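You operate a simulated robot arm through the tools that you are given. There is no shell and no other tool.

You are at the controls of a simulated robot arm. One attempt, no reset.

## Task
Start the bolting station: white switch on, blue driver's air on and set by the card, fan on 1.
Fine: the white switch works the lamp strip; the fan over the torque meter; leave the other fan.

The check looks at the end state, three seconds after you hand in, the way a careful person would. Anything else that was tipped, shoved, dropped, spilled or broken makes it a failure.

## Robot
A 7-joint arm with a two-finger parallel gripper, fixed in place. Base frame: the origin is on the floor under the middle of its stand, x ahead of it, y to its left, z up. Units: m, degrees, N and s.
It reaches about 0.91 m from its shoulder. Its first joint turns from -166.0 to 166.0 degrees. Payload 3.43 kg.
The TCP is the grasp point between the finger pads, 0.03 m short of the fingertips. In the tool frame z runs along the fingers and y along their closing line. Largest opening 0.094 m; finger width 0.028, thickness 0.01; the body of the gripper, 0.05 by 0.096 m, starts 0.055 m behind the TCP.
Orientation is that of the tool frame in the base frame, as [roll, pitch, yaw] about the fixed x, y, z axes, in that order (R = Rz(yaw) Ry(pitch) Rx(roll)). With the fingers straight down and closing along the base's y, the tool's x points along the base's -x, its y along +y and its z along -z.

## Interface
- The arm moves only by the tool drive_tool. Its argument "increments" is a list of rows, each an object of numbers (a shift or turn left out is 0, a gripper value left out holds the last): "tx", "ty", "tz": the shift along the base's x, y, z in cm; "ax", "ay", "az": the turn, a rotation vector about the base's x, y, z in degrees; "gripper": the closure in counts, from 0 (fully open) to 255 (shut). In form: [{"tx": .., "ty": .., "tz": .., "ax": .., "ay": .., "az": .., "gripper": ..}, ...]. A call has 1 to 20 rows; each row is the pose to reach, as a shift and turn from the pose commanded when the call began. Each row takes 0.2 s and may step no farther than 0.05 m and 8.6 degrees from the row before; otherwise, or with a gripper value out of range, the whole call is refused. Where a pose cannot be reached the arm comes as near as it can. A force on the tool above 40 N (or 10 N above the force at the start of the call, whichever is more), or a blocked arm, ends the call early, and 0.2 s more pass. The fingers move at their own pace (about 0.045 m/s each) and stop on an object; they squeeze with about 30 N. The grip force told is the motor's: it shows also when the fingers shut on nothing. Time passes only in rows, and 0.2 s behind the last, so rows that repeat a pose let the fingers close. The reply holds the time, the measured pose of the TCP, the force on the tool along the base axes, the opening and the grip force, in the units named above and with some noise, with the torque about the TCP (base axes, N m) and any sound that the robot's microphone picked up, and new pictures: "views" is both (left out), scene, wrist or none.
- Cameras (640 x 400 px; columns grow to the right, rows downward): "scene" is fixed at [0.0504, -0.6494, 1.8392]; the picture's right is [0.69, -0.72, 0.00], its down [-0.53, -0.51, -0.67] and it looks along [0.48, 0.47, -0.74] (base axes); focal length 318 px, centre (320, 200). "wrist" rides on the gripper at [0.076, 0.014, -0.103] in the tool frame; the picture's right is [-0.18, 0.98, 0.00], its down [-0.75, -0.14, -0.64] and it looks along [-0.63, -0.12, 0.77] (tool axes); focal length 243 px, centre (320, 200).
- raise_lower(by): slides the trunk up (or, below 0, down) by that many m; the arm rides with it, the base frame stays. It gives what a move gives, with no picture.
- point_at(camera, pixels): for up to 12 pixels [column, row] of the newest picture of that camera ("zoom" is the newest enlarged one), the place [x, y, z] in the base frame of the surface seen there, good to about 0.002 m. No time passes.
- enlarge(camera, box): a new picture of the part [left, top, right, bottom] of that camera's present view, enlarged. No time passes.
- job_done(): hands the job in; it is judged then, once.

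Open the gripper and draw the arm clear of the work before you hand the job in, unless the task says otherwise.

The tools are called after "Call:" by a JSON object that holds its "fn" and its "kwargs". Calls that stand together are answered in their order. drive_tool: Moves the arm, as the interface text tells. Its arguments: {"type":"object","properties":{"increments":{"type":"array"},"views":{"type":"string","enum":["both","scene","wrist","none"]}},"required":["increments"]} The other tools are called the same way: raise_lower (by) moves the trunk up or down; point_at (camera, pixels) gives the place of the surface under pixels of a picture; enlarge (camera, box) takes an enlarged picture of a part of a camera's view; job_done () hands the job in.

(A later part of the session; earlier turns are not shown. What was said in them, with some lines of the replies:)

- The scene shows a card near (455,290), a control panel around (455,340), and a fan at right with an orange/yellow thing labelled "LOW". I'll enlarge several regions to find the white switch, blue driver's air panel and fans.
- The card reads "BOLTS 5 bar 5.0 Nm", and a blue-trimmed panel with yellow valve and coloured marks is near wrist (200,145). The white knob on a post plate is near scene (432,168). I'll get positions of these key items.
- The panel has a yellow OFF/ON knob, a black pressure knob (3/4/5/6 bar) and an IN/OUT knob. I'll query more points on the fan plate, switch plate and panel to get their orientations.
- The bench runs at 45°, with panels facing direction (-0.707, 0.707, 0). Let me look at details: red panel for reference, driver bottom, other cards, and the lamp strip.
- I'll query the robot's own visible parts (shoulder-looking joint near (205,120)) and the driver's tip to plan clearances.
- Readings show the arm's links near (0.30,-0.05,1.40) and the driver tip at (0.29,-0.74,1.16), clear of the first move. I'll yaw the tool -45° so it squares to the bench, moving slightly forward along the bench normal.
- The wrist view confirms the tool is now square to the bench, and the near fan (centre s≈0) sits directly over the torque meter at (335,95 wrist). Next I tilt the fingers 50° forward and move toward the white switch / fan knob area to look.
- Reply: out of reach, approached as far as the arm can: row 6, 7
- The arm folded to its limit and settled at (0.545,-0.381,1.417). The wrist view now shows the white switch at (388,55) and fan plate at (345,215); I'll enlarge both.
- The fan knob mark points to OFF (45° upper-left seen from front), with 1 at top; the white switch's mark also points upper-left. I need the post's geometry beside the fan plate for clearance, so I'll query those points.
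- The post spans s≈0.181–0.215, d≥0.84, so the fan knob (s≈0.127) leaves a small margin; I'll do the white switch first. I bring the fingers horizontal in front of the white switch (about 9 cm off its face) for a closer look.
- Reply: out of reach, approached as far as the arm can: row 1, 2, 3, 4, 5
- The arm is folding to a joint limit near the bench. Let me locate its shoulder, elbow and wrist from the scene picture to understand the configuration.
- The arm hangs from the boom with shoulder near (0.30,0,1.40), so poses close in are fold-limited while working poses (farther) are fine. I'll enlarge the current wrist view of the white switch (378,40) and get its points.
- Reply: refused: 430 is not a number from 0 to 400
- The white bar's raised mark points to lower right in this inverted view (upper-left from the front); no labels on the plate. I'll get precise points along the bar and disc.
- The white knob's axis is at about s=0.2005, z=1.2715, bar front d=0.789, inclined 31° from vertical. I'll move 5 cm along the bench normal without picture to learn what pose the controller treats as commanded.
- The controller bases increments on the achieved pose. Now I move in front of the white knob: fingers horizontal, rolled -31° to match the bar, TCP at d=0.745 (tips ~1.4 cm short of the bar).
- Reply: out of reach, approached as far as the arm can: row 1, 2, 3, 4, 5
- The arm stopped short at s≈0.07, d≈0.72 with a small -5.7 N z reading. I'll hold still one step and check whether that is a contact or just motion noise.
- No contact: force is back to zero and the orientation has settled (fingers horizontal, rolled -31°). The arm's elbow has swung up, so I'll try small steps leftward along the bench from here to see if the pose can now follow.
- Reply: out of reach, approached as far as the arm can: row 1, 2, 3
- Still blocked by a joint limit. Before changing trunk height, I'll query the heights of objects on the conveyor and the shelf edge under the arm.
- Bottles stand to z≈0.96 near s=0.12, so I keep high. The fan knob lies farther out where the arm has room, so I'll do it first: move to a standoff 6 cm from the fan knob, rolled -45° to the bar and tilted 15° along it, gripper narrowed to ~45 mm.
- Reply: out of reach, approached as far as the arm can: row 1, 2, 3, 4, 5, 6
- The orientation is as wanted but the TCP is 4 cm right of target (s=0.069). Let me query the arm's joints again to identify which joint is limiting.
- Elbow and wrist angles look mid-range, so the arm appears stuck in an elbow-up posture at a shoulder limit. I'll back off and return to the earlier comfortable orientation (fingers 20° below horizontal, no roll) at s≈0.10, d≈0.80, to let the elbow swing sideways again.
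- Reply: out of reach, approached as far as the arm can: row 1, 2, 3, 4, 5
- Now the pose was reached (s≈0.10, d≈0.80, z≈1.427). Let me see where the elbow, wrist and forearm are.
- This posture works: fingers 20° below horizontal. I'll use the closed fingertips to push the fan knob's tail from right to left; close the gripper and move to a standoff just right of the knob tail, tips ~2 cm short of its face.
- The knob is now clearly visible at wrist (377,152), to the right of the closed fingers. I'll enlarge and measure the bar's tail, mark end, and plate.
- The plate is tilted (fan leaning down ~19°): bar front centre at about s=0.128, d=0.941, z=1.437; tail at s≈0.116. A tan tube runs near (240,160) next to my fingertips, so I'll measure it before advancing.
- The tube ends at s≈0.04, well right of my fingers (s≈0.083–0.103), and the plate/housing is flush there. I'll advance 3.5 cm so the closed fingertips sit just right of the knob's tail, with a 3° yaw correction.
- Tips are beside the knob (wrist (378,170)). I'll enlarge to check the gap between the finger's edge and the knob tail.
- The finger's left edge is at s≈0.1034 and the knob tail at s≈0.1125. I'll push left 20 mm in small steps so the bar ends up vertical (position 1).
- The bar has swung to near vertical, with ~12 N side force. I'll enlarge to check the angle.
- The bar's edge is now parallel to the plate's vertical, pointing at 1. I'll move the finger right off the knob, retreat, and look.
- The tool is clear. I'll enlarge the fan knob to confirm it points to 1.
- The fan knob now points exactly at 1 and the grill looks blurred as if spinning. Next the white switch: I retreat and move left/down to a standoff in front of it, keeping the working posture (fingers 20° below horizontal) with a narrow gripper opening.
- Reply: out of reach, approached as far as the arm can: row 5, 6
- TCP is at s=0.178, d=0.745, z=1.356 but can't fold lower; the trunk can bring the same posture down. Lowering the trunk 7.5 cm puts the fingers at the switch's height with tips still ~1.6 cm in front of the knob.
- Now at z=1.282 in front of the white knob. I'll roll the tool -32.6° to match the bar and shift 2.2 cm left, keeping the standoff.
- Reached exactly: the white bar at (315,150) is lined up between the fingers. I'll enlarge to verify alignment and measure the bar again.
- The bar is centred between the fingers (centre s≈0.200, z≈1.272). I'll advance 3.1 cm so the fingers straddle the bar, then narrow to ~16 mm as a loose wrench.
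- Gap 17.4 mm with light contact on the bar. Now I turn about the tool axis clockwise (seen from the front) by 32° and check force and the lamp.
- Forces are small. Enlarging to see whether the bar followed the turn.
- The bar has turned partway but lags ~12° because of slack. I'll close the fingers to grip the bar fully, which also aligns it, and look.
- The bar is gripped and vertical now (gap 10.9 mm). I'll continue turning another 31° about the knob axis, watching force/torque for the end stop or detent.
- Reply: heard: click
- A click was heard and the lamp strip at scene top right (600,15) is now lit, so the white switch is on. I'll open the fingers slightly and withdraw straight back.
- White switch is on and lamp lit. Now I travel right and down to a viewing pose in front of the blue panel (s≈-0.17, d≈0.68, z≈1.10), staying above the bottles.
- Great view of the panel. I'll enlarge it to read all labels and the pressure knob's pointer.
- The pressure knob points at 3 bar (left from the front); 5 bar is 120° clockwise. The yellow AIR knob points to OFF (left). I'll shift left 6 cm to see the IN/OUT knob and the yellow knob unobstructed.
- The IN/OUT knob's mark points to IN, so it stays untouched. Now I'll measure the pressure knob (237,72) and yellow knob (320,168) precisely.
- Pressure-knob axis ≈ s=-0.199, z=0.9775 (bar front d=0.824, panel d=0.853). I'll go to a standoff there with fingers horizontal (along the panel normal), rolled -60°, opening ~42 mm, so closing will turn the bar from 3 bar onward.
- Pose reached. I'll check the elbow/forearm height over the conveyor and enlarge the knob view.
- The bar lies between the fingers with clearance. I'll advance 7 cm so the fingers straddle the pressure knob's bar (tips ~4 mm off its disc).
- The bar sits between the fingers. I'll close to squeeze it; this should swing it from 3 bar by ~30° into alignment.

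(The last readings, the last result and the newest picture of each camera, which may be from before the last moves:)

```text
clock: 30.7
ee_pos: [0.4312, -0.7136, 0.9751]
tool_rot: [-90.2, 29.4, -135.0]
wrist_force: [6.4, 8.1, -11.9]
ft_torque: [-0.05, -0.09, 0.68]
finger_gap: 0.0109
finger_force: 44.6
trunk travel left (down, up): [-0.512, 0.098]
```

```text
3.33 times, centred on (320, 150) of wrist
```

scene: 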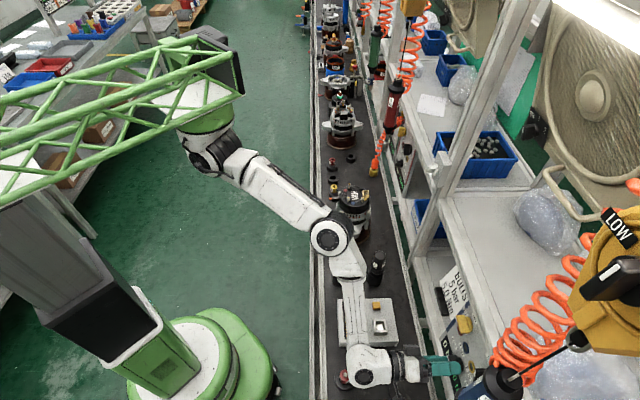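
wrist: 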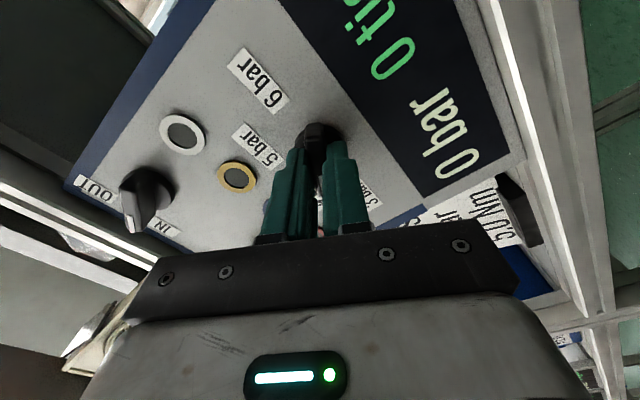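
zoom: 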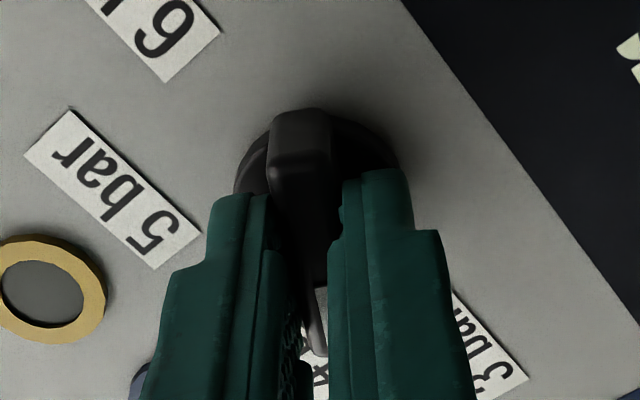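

The bar is gripped at ~30°. The side force suggests the axis is ~2 mm off along the closing line, so I'll shift by that while turning 45° clockwise about the panel normal.

Call:
{"fn": "drive_tool", "kwargs": {"increments": [{"tx": 0.08, "ty": 0.08, "tz": -0.18, "ax": 5.3, "ay": -5.3}, {"tx": 0.08, "ty": 0.08, "tz": -0.18, "ax": 10.6, "ay": -10.6}, {"tx": 0.08, "ty": 0.08, "tz": -0.18, "ax": 15.9, "ay": -15.9}, {"tx": 0.08, "ty": 0.08, "tz": -0.18, "ax": 21.2, "ay": -21.2}, {"tx": 0.08, "ty": 0.08, "tz": -0.18, "ax": 26.5, "ay": -26.5}, {"tx": 0.08, "ty": 0.08, "tz": -0.18, "ax": 31.8, "ay": -31.8}]}}

```text
clock: 32.1
ee_pos: [0.4308, -0.7133, 0.9749]
tool_rot: [-90.1, 74.4, -135.3]
wrist_force: [2.6, 4.3, -3.6]
ft_torque: [-0.61, -0.55, 0.55]
finger_gap: 0.011
finger_force: 44.8
trunk travel left (down, up): [-0.512, 0.098]
```

scene: 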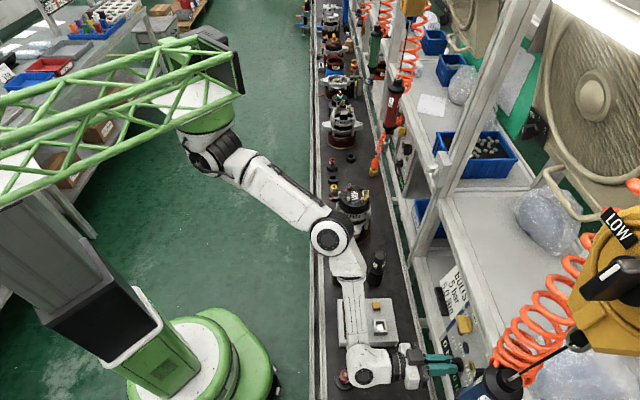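
wrist: 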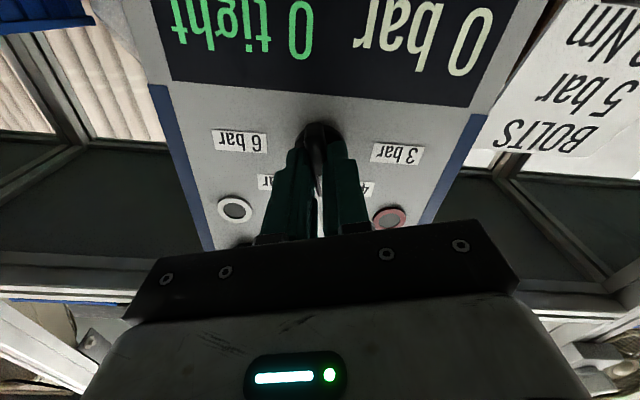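

The knob follows smoothly (now ~75°). I'll continue another 45° to point at 5 bar.

Call:
{"fn": "drive_tool", "kwargs": {"increments": [{"ax": 5.3, "ay": -5.3}, {"ax": 10.6, "ay": -10.6}, {"ax": 15.9, "ay": -15.9}, {"ax": 21.2, "ay": -21.2}, {"ax": 26.5, "ay": -26.5}, {"ax": 31.8, "ay": -31.8}]}}

Call:
{"fn": "enlarge", "kwargs": {"camera": "wrist", "box": [220, 80, 420, 210]}}

```text
clock: 33.5
ee_pos: [0.4301, -0.7126, 0.9756]
tool_rot: [90.2, 60.6, 45.1]
wrist_force: [-1.9, -7.7, 6.7]
ft_torque: [0.65, 0.68, 0.62]
finger_gap: 0.0108
finger_force: 44.8
trunk travel left (down, up): [-0.512, 0.098]
```

scene: 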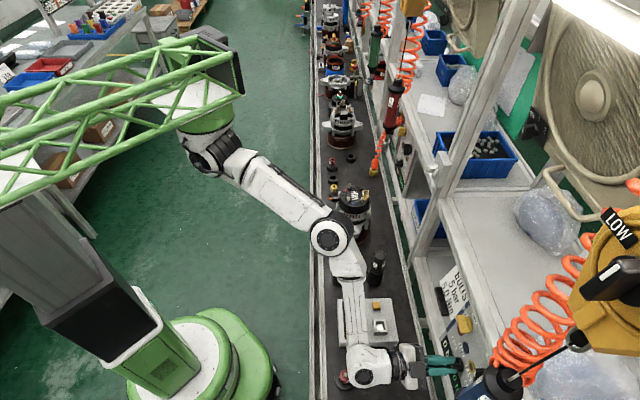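
wrist: 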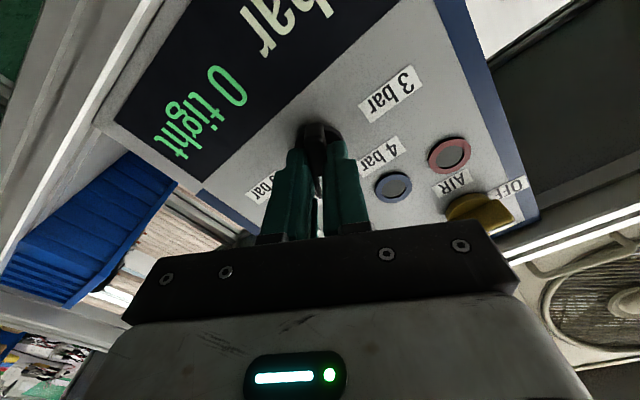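

```text
3.08 times, centred on (320, 145) of wrist
```

zoom: 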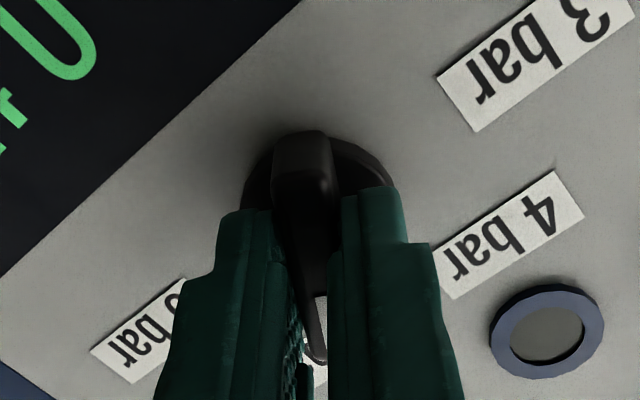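

Roll is now +30°, i.e. pointing at 5 bar, with near-zero torque about the knob axis. I'll open and withdraw to inspect the pointer.

Call:
{"fn": "drive_tool", "kwargs": {"increments": [{"gripper": 165}, {"gripper": 165}, {"tx": -1.5, "ty": 1.5}, {"tx": -3.0, "ty": 3.0}, {"tx": -4.5, "ty": 4.5}]}}

Call:
{"fn": "enlarge", "kwargs": {"camera": "wrist", "box": [220, 70, 420, 200]}}

```text
clock: 34.7
ee_pos: [0.3853, -0.6675, 0.975]
tool_rot: [90.3, 60.7, 45.4]
wrist_force: [0.3, 0.9, -0.1]
ft_torque: [0.02, 0.03, 0.01]
finger_gap: 0.0332
finger_force: 0.0
trunk travel left (down, up): [-0.512, 0.098]
```

scene: 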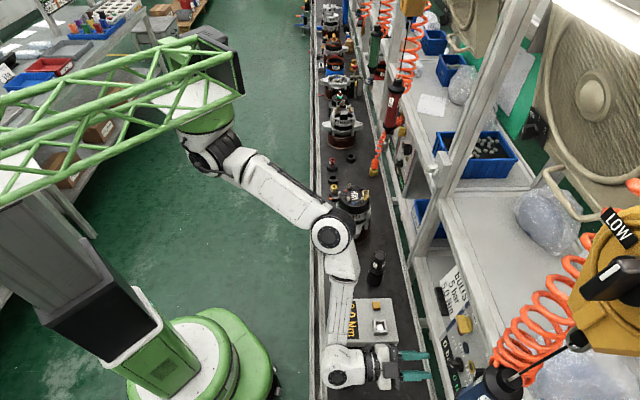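
wrist: 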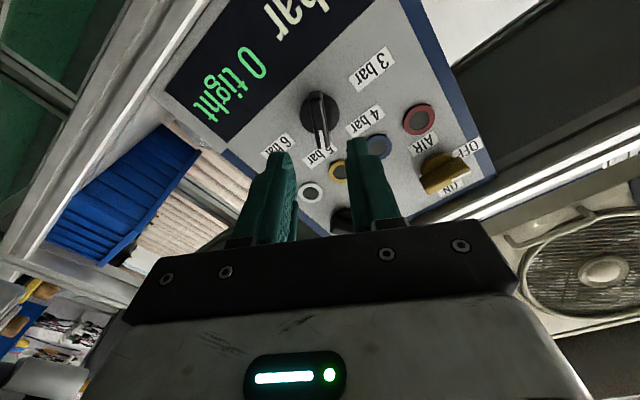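

```text
3.08 times, centred on (320, 135) of wrist
```

zoom: 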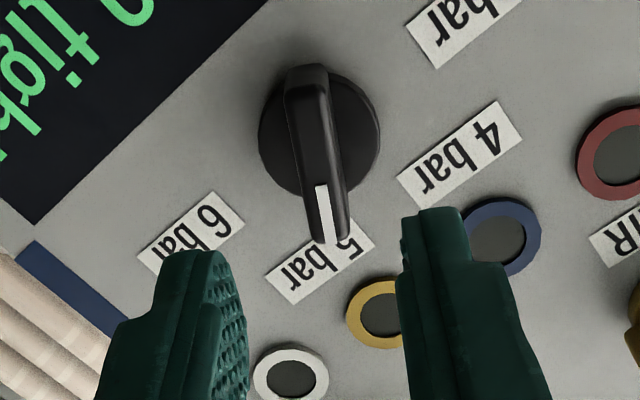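

The pointer is squarely on 5 bar. Next the yellow AIR knob: I'll move up-left to a standoff in front of it, rolling back to -60°, opening ~42 mm.

Call:
{"fn": "drive_tool", "kwargs": {"increments": [{"tx": 0.37, "ty": 0.37, "tz": 1.12, "ax": -5.785, "ay": 5.785, "gripper": 141}, {"tx": 0.74, "ty": 0.74, "tz": 2.25, "ax": -11.57, "ay": 11.57}, {"tx": 1.11, "ty": 1.11, "tz": 3.37, "ax": -17.36, "ay": 17.36}, {"tx": 1.48, "ty": 1.48, "tz": 4.49, "ax": -23.14, "ay": 23.14}, {"tx": 1.85, "ty": 1.85, "tz": 5.61, "ax": -28.9, "ay": 28.9}, {"tx": 2.22, "ty": 2.22, "tz": 6.74, "ax": -34.7, "ay": 34.7}, {"tx": 2.59, "ty": 2.59, "tz": 7.86, "ax": -40.5, "ay": 40.5}, {"tx": 2.96, "ty": 2.96, "tz": 8.98, "ax": -46.3, "ay": 46.3}, {"tx": 3.33, "ty": 3.33, "tz": 10.1, "ax": -52.1, "ay": 52.1}, {"tx": 3.7, "ty": 3.7, "tz": 11.23, "ax": -57.85, "ay": 57.85}, {"tx": 4.07, "ty": 4.07, "tz": 12.35, "ax": -63.64, "ay": 63.64}]}}

```text
clock: 37.1
ee_pos: [0.4272, -0.6273, 1.0981]
tool_rot: [-89.9, 29.2, -135.1]
wrist_force: [-0.2, 0.8, 0.2]
ft_torque: [-0.05, 0.01, -0.01]
finger_gap: 0.042
finger_force: 0.1
trunk travel left (down, up): [-0.512, 0.098]
```

scene: 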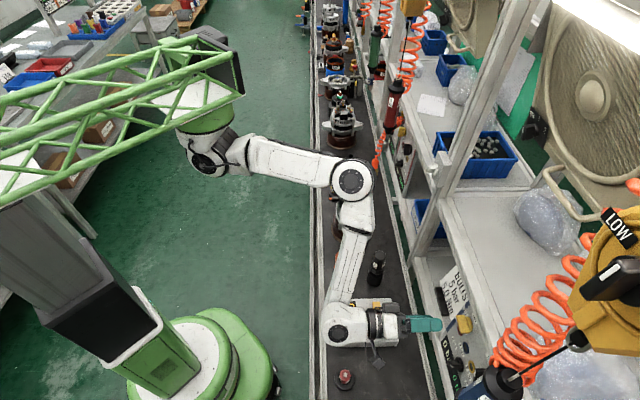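
wrist: 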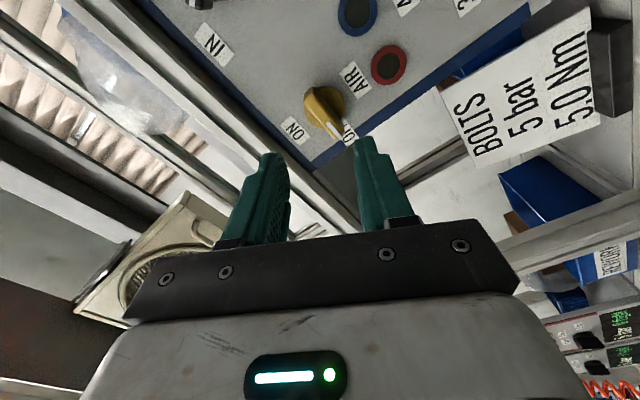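

The yellow knob is at (323,110) between the fingers. I'll measure its bar, and the shelf beam above it for clearance.

Call:
{"fn": "enlarge", "kwargs": {"camera": "wrist", "box": [240, 50, 400, 170]}}

Call:
{"fn": "point_at", "kwargs": {"camera": "zoom", "pixels": [[290, 150], [340, 230], [385, 310], [410, 300], [270, 190], [370, 170], [180, 260], [150, 330], [120, 250], [60, 200], [230, 300], [330, 180]]}}

Call:
{"fn": "point_at", "kwargs": {"camera": "scene", "pixels": [[464, 324], [468, 330], [458, 322], [463, 316], [480, 330], [475, 312]]}}

```text
3.33 times, centred on (320, 110) of wrist
```

zoom: 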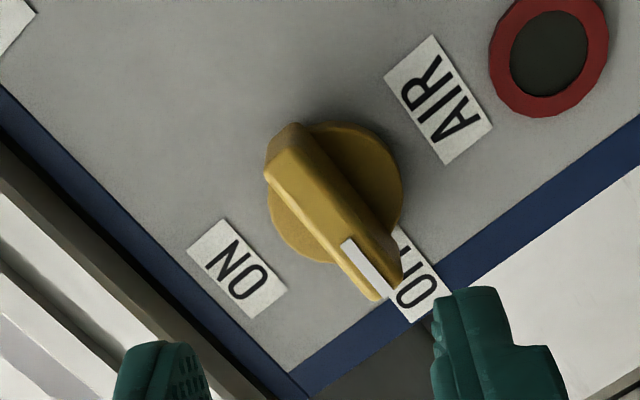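

```text
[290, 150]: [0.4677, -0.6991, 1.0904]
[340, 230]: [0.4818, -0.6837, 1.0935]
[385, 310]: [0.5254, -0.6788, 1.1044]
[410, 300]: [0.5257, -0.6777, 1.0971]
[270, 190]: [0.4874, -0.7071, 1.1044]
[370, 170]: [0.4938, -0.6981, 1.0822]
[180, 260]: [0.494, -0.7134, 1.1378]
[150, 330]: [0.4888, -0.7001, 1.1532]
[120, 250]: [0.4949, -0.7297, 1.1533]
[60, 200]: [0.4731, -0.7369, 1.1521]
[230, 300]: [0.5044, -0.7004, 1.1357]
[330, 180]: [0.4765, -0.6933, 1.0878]
```

```text
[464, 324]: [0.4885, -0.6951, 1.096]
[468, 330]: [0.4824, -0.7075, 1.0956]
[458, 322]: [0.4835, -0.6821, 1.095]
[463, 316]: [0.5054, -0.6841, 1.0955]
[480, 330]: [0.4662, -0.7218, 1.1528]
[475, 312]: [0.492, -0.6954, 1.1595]
```

The yellow bar's axis is about s=-0.1435, z=1.0915; the shelf beam's underside is at z=1.1525, clear of my upper finger. I'll advance to straddle the bar.

Call:
{"fn": "drive_tool", "kwargs": {"increments": [{"tx": 1.2, "ty": -1.5, "tz": -0.66}, {"tx": 2.7, "ty": -3.0, "tz": -0.66}, {"tx": 4.28, "ty": -4.56, "tz": -0.66}, {"tx": 4.28, "ty": -4.56, "tz": -0.66}], "views": "wrist"}}

Call:
{"fn": "enlarge", "kwargs": {"camera": "wrist", "box": [240, 70, 400, 190]}}

```text
clock: 38.1
ee_pos: [0.4701, -0.6725, 1.0924]
tool_rot: [-90.1, 29.3, -135.1]
wrist_force: [0.5, 0.4, 0.6]
ft_torque: [0.0, -0.03, -0.03]
finger_gap: 0.0415
finger_force: 0.1
trunk travel left (down, up): [-0.512, 0.098]
```

wrist: 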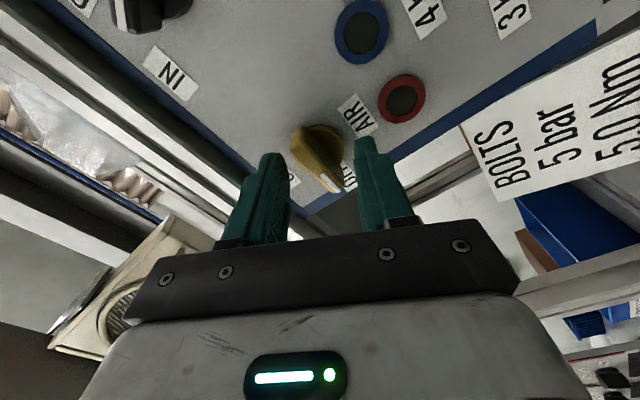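

```text
3.33 times, centred on (320, 130) of wrist
```

zoom: 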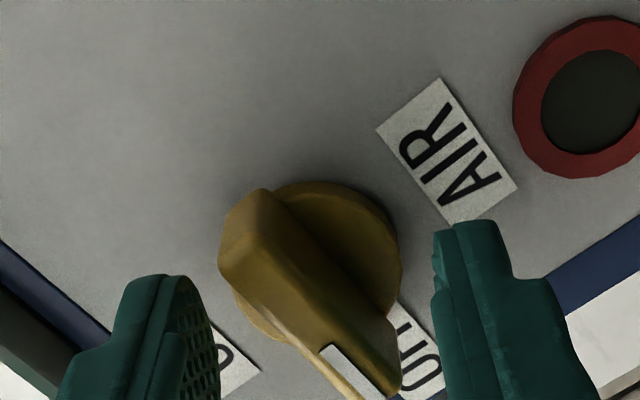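

Alignment matches the pressure knob's case with slightly better centring. I'll close on the yellow bar.

Call:
{"fn": "drive_tool", "kwargs": {"increments": [{"gripper": 200}, {"gripper": 230}, {"gripper": 255}, {"gripper": 255}, {"gripper": 255}], "views": "wrist"}}

Call:
{"fn": "enlarge", "kwargs": {"camera": "wrist", "box": [240, 70, 400, 190]}}

```text
clock: 39.3
ee_pos: [0.468, -0.6723, 1.0921]
tool_rot: [-89.8, 29.3, -135.1]
wrist_force: [-1.7, -4.2, 5.4]
ft_torque: [0.09, 0.13, -0.28]
finger_gap: 0.0109
finger_force: 44.5
trunk travel left (down, up): [-0.512, 0.098]
```

wrist: 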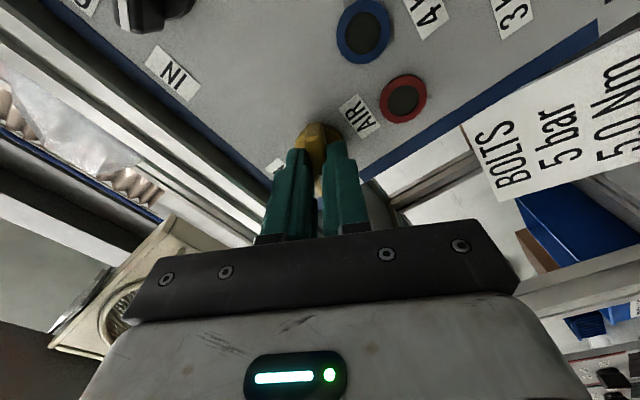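

```text
3.33 times, centred on (320, 130) of wrist
```

zoom: 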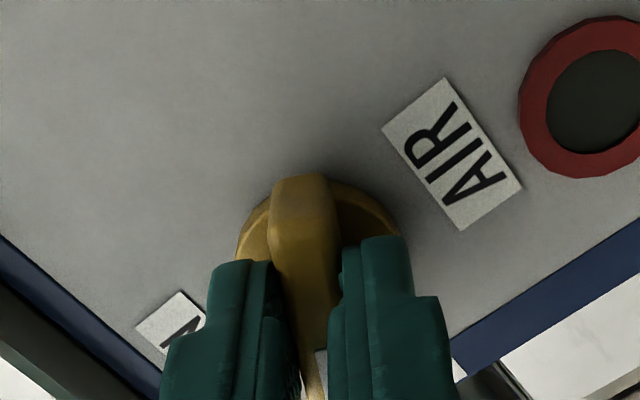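

Gripped with small side force. Now turn 60° clockwise about the panel normal so the yellow handle points up to ON.

Call:
{"fn": "drive_tool", "kwargs": {"increments": [{"tx": -0.03, "ty": -0.03, "tz": 0.06, "ax": 5.3, "ay": -5.3}, {"tx": -0.03, "ty": -0.03, "tz": 0.06, "ax": 10.6, "ay": -10.6}, {"tx": -0.03, "ty": -0.03, "tz": 0.06, "ax": 15.9, "ay": -15.9}, {"tx": -0.03, "ty": -0.03, "tz": 0.06, "ax": 21.2, "ay": -21.2}, {"tx": -0.03, "ty": -0.03, "tz": 0.06, "ax": 26.5, "ay": -26.5}, {"tx": -0.03, "ty": -0.03, "tz": 0.06, "ax": 31.8, "ay": -31.8}, {"tx": -0.03, "ty": -0.03, "tz": 0.06, "ax": 37.1, "ay": -37.1}, {"tx": -0.03, "ty": -0.03, "tz": 0.06, "ax": 42.4, "ay": -42.4}, {"tx": -0.03, "ty": -0.03, "tz": 0.06, "ax": 42.4, "ay": -42.4}]}}

Call:
{"fn": "enlarge", "kwargs": {"camera": "wrist", "box": [200, 0, 420, 180]}}

```text
clock: 41.3
ee_pos: [0.469, -0.6727, 1.0915]
tool_rot: [-101.4, 89.3, -146.5]
wrist_force: [-6.1, 10.4, 1.4]
ft_torque: [-0.18, -0.21, 0.18]
finger_gap: 0.0109
finger_force: 44.8
trunk travel left (down, up): [-0.512, 0.098]
```

scene: 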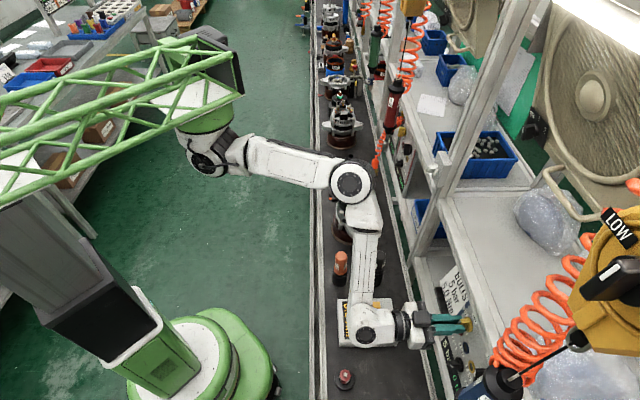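
wrist: 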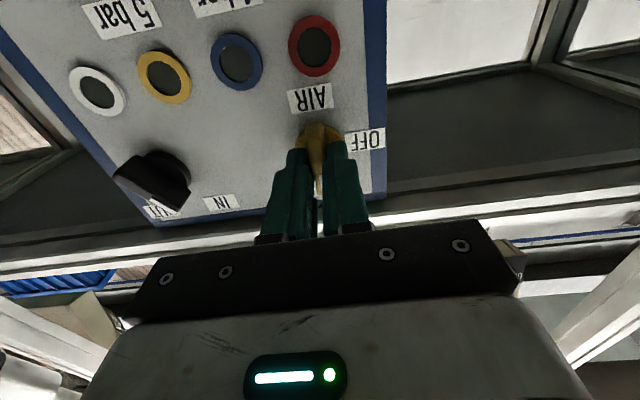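

```text
2.22 times, centred on (310, 90) of wrist
```

zoom: 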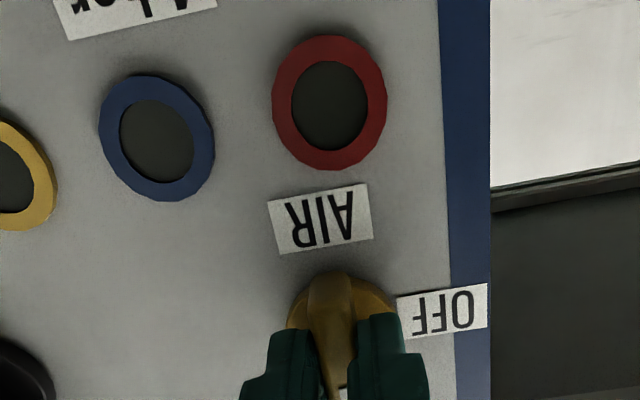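

The handle is now vertical. I'll look at the panel display from the scene camera for the pressure reading.

Call:
{"fn": "enlarge", "kwargs": {"camera": "scene", "box": [420, 290, 516, 400]}}

```text
3.64 times, centred on (468, 345) of scene
```

zoom: 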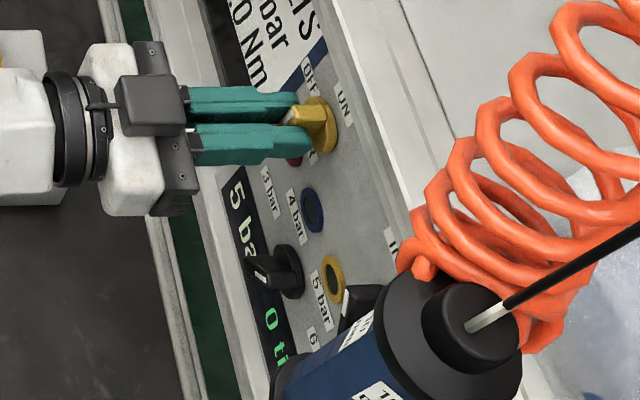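

The display reads "5 b…", so the air is on at 5 bar. I'll release the yellow handle and back straight away.

Call:
{"fn": "drive_tool", "kwargs": {"increments": [{"gripper": 165}, {"gripper": 165}, {"tx": -1.5, "ty": 1.5}, {"tx": -3.5, "ty": 3.5}, {"tx": -6.0, "ty": 6.0}, {"tx": -9.0, "ty": 9.0}]}}

Call:
{"fn": "enlarge", "kwargs": {"camera": "wrist", "box": [160, 0, 420, 170]}}

Call:
{"fn": "enlarge", "kwargs": {"camera": "scene", "box": [420, 290, 516, 400]}}

```text
clock: 42.7
ee_pos: [0.3792, -0.582, 1.0916]
tool_rot: [-99.3, 89.3, -144.3]
wrist_force: [-0.5, -0.8, 0.3]
ft_torque: [-0.01, 0.02, 0.02]
finger_gap: 0.0332
finger_force: 0.1
trunk travel left (down, up): [-0.512, 0.098]
```

scene: 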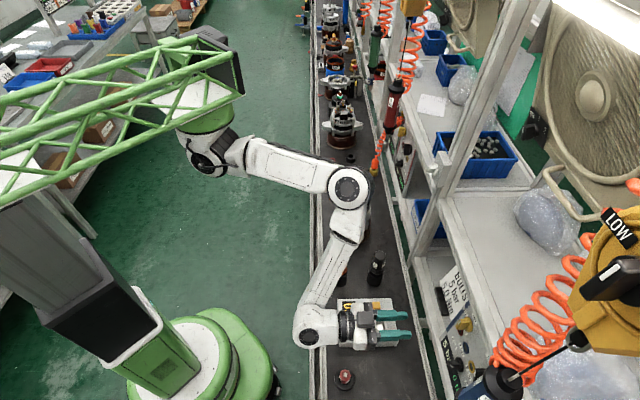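
wrist: 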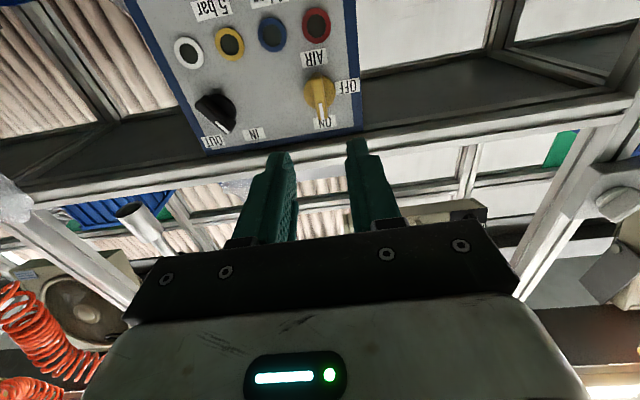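

```text
2.35 times, centred on (290, 85) of wrist
```

zoom: 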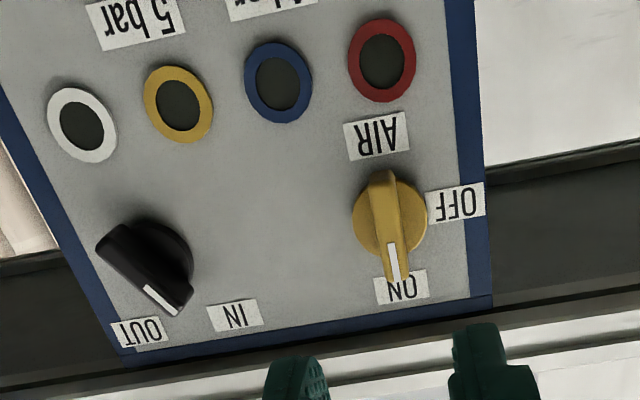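

```text
3.64 times, centred on (468, 345) of scene
```

zoom: 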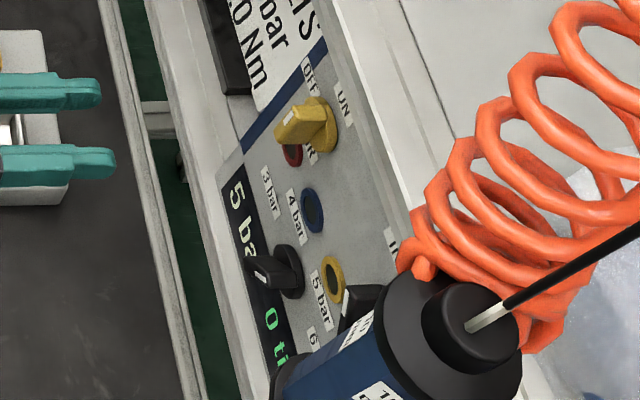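

Air is ON, pressure reads 5 bar, and IN/OUT still points to IN. I'll re-verify the fan knob, white switch, and lamp in the scene picture.

Call:
{"fn": "enlarge", "kwargs": {"camera": "scene", "box": [400, 60, 640, 200]}}

Call:
{"fn": "enlarge", "kwargs": {"camera": "scene", "box": [310, 150, 450, 400]}}

```text
2.67 times, centred on (520, 130) of scene
```

zoom: 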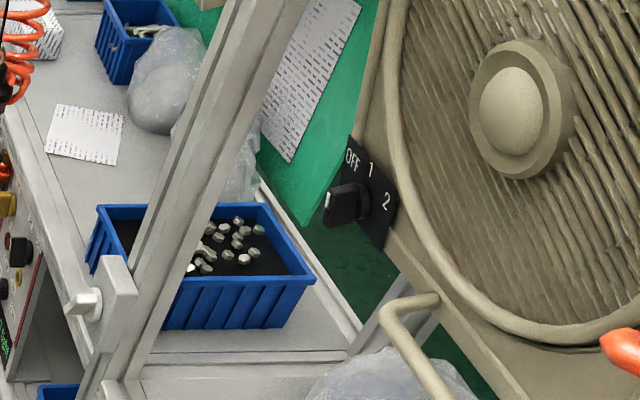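

```text
1.60 times, centred on (380, 275) of scene
```

zoom: 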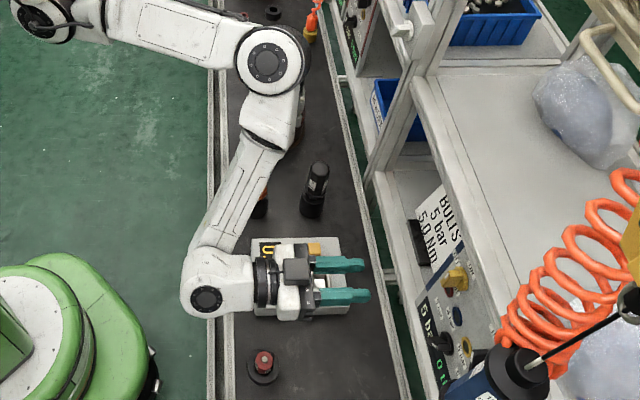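

I want a sharper confirmation of the display, so I'll zoom right in on it.

Call:
{"fn": "enlarge", "kwargs": {"camera": "scene", "box": [436, 330, 476, 400]}}

Call:
{"fn": "enlarge", "kwargs": {"camera": "scene", "box": [420, 90, 580, 190]}}

```text
5.71 times, centred on (456, 365) of scene
```

zoom: 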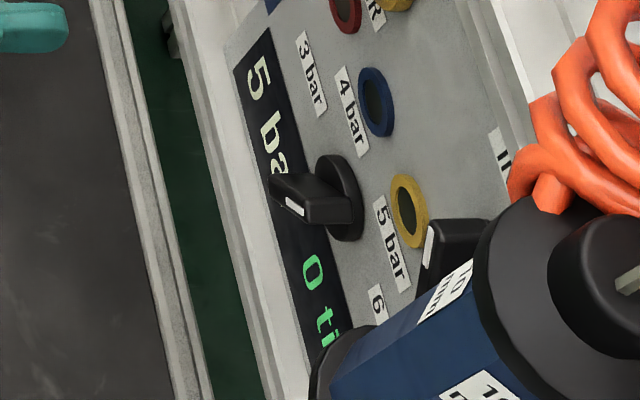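

```text
4.00 times, centred on (500, 140) of scene
```

zoom: 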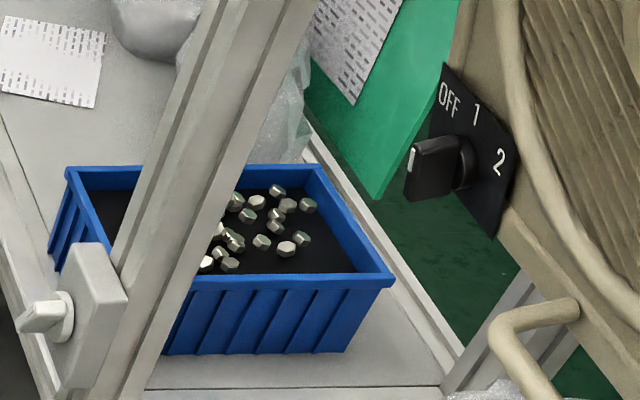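

Display clearly reads "5 ba(r)"; fan at 1; lamp lit. I'll now open the gripper and draw the arm up and back, clear of the work.

Call:
{"fn": "drive_tool", "kwargs": {"increments": [{"tx": -0.42, "ty": 1.27, "tz": 3.0, "ax": 4.2, "ay": 4.2, "gripper": 100}, {"tx": -0.85, "ty": 2.54, "tz": 6.0, "ax": 8.5, "ay": 8.5, "gripper": 0}, {"tx": -1.27, "ty": 3.8, "tz": 9.0, "ax": 12.7, "ay": 12.7}, {"tx": -1.7, "ty": 5.1, "tz": 12.0, "ax": 17.0, "ay": 17.0}, {"tx": -2.12, "ty": 6.36, "tz": 15.0, "ax": 21.2, "ay": 21.2}, {"tx": -2.12, "ty": 6.36, "tz": 15.0, "ax": 21.2, "ay": 21.2}, {"tx": -2.12, "ty": 6.36, "tz": 15.0, "ax": 21.2, "ay": 21.2}]}}

```text
clock: 44.3
ee_pos: [0.3576, -0.5184, 1.2426]
tool_rot: [-178.7, 59.9, 136.6]
wrist_force: [-0.1, -0.2, -0.2]
ft_torque: [0.01, 0.04, 0.02]
finger_gap: 0.0938
finger_force: 0.2
trunk travel left (down, up): [-0.512, 0.098]
```

scene: 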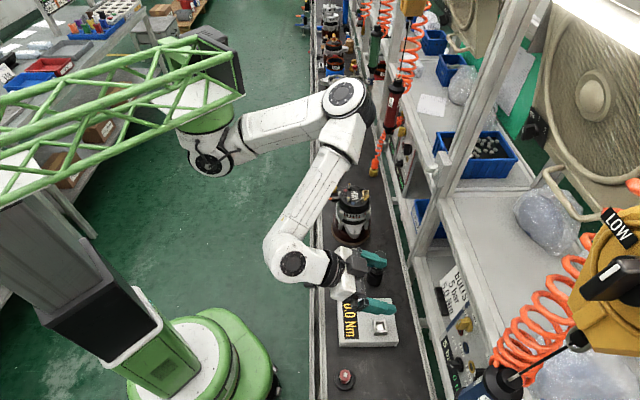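
wrist: 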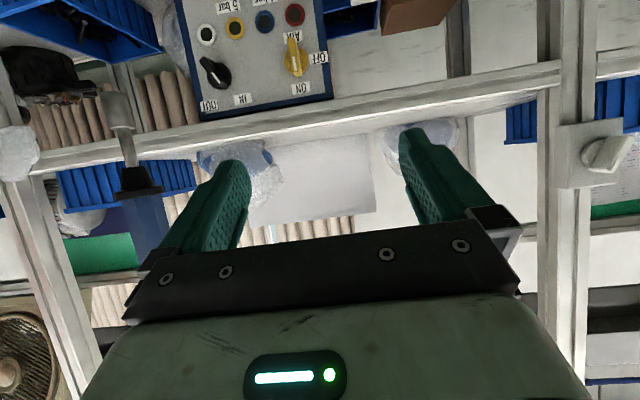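

Everything is clear. One last check: I'll confirm the location of the other fan seen at wrist (10,370) versus the torque meter and the one I set.

Call:
{"fn": "point_at", "kwargs": {"camera": "wrist", "pixels": [[10, 370], [30, 340]]}}

Call:
{"fn": "point_at", "kwargs": {"camera": "scene", "pixels": [[590, 95], [382, 326], [350, 335], [470, 25]]}}

Call:
{"fn": "enlarge", "kwargs": {"camera": "wrist", "box": [160, 0, 352, 120]}}

```text
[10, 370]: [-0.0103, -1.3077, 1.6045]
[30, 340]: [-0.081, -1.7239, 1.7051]
```

```text
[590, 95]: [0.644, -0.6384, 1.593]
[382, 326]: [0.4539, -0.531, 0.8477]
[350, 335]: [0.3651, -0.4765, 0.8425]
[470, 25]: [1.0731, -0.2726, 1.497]
```

```text
3.33 times, centred on (256, 60) of wrist
```

zoom: 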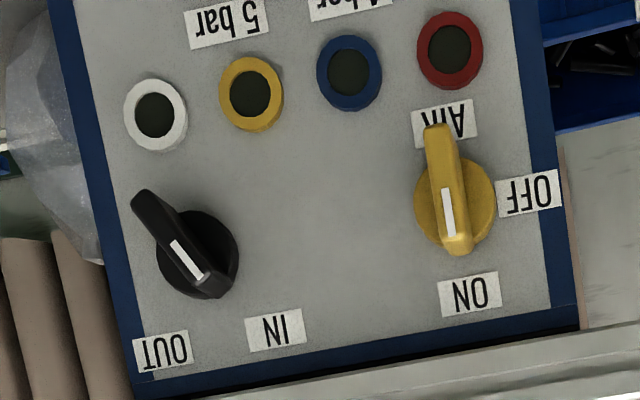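

The fan I set has its hub at s≈0.00, above the torque meter (s≈-0.05), and the other fans are 0.6–0.9 m away and untouched. The white switch is on with the lamp lit, and the blue air is ON at 5 bar. The arm is clear and the gripper is open, so I'm handing in.

Call:
{"fn": "job_done", "kwargs": {}}

```text
The job is handed in.
```

The bolting station is started, and I've handed the job in.

- **White switch:** on. I heard it click, and the lamp strip lit.
- **Blue driver's air:** on and set to 5 bar, as the card says ("BOLTS 5 bar 5.0 Nm"). The panel display reads 5 bar. Its IN/OUT knob was already on IN, so I left it.
- **Fan:** the one over the torque meter is on 1. I didn't touch any other fan.

I saw nothing tipped, shoved or dropped. The arm is back from the bench with the gripper open.
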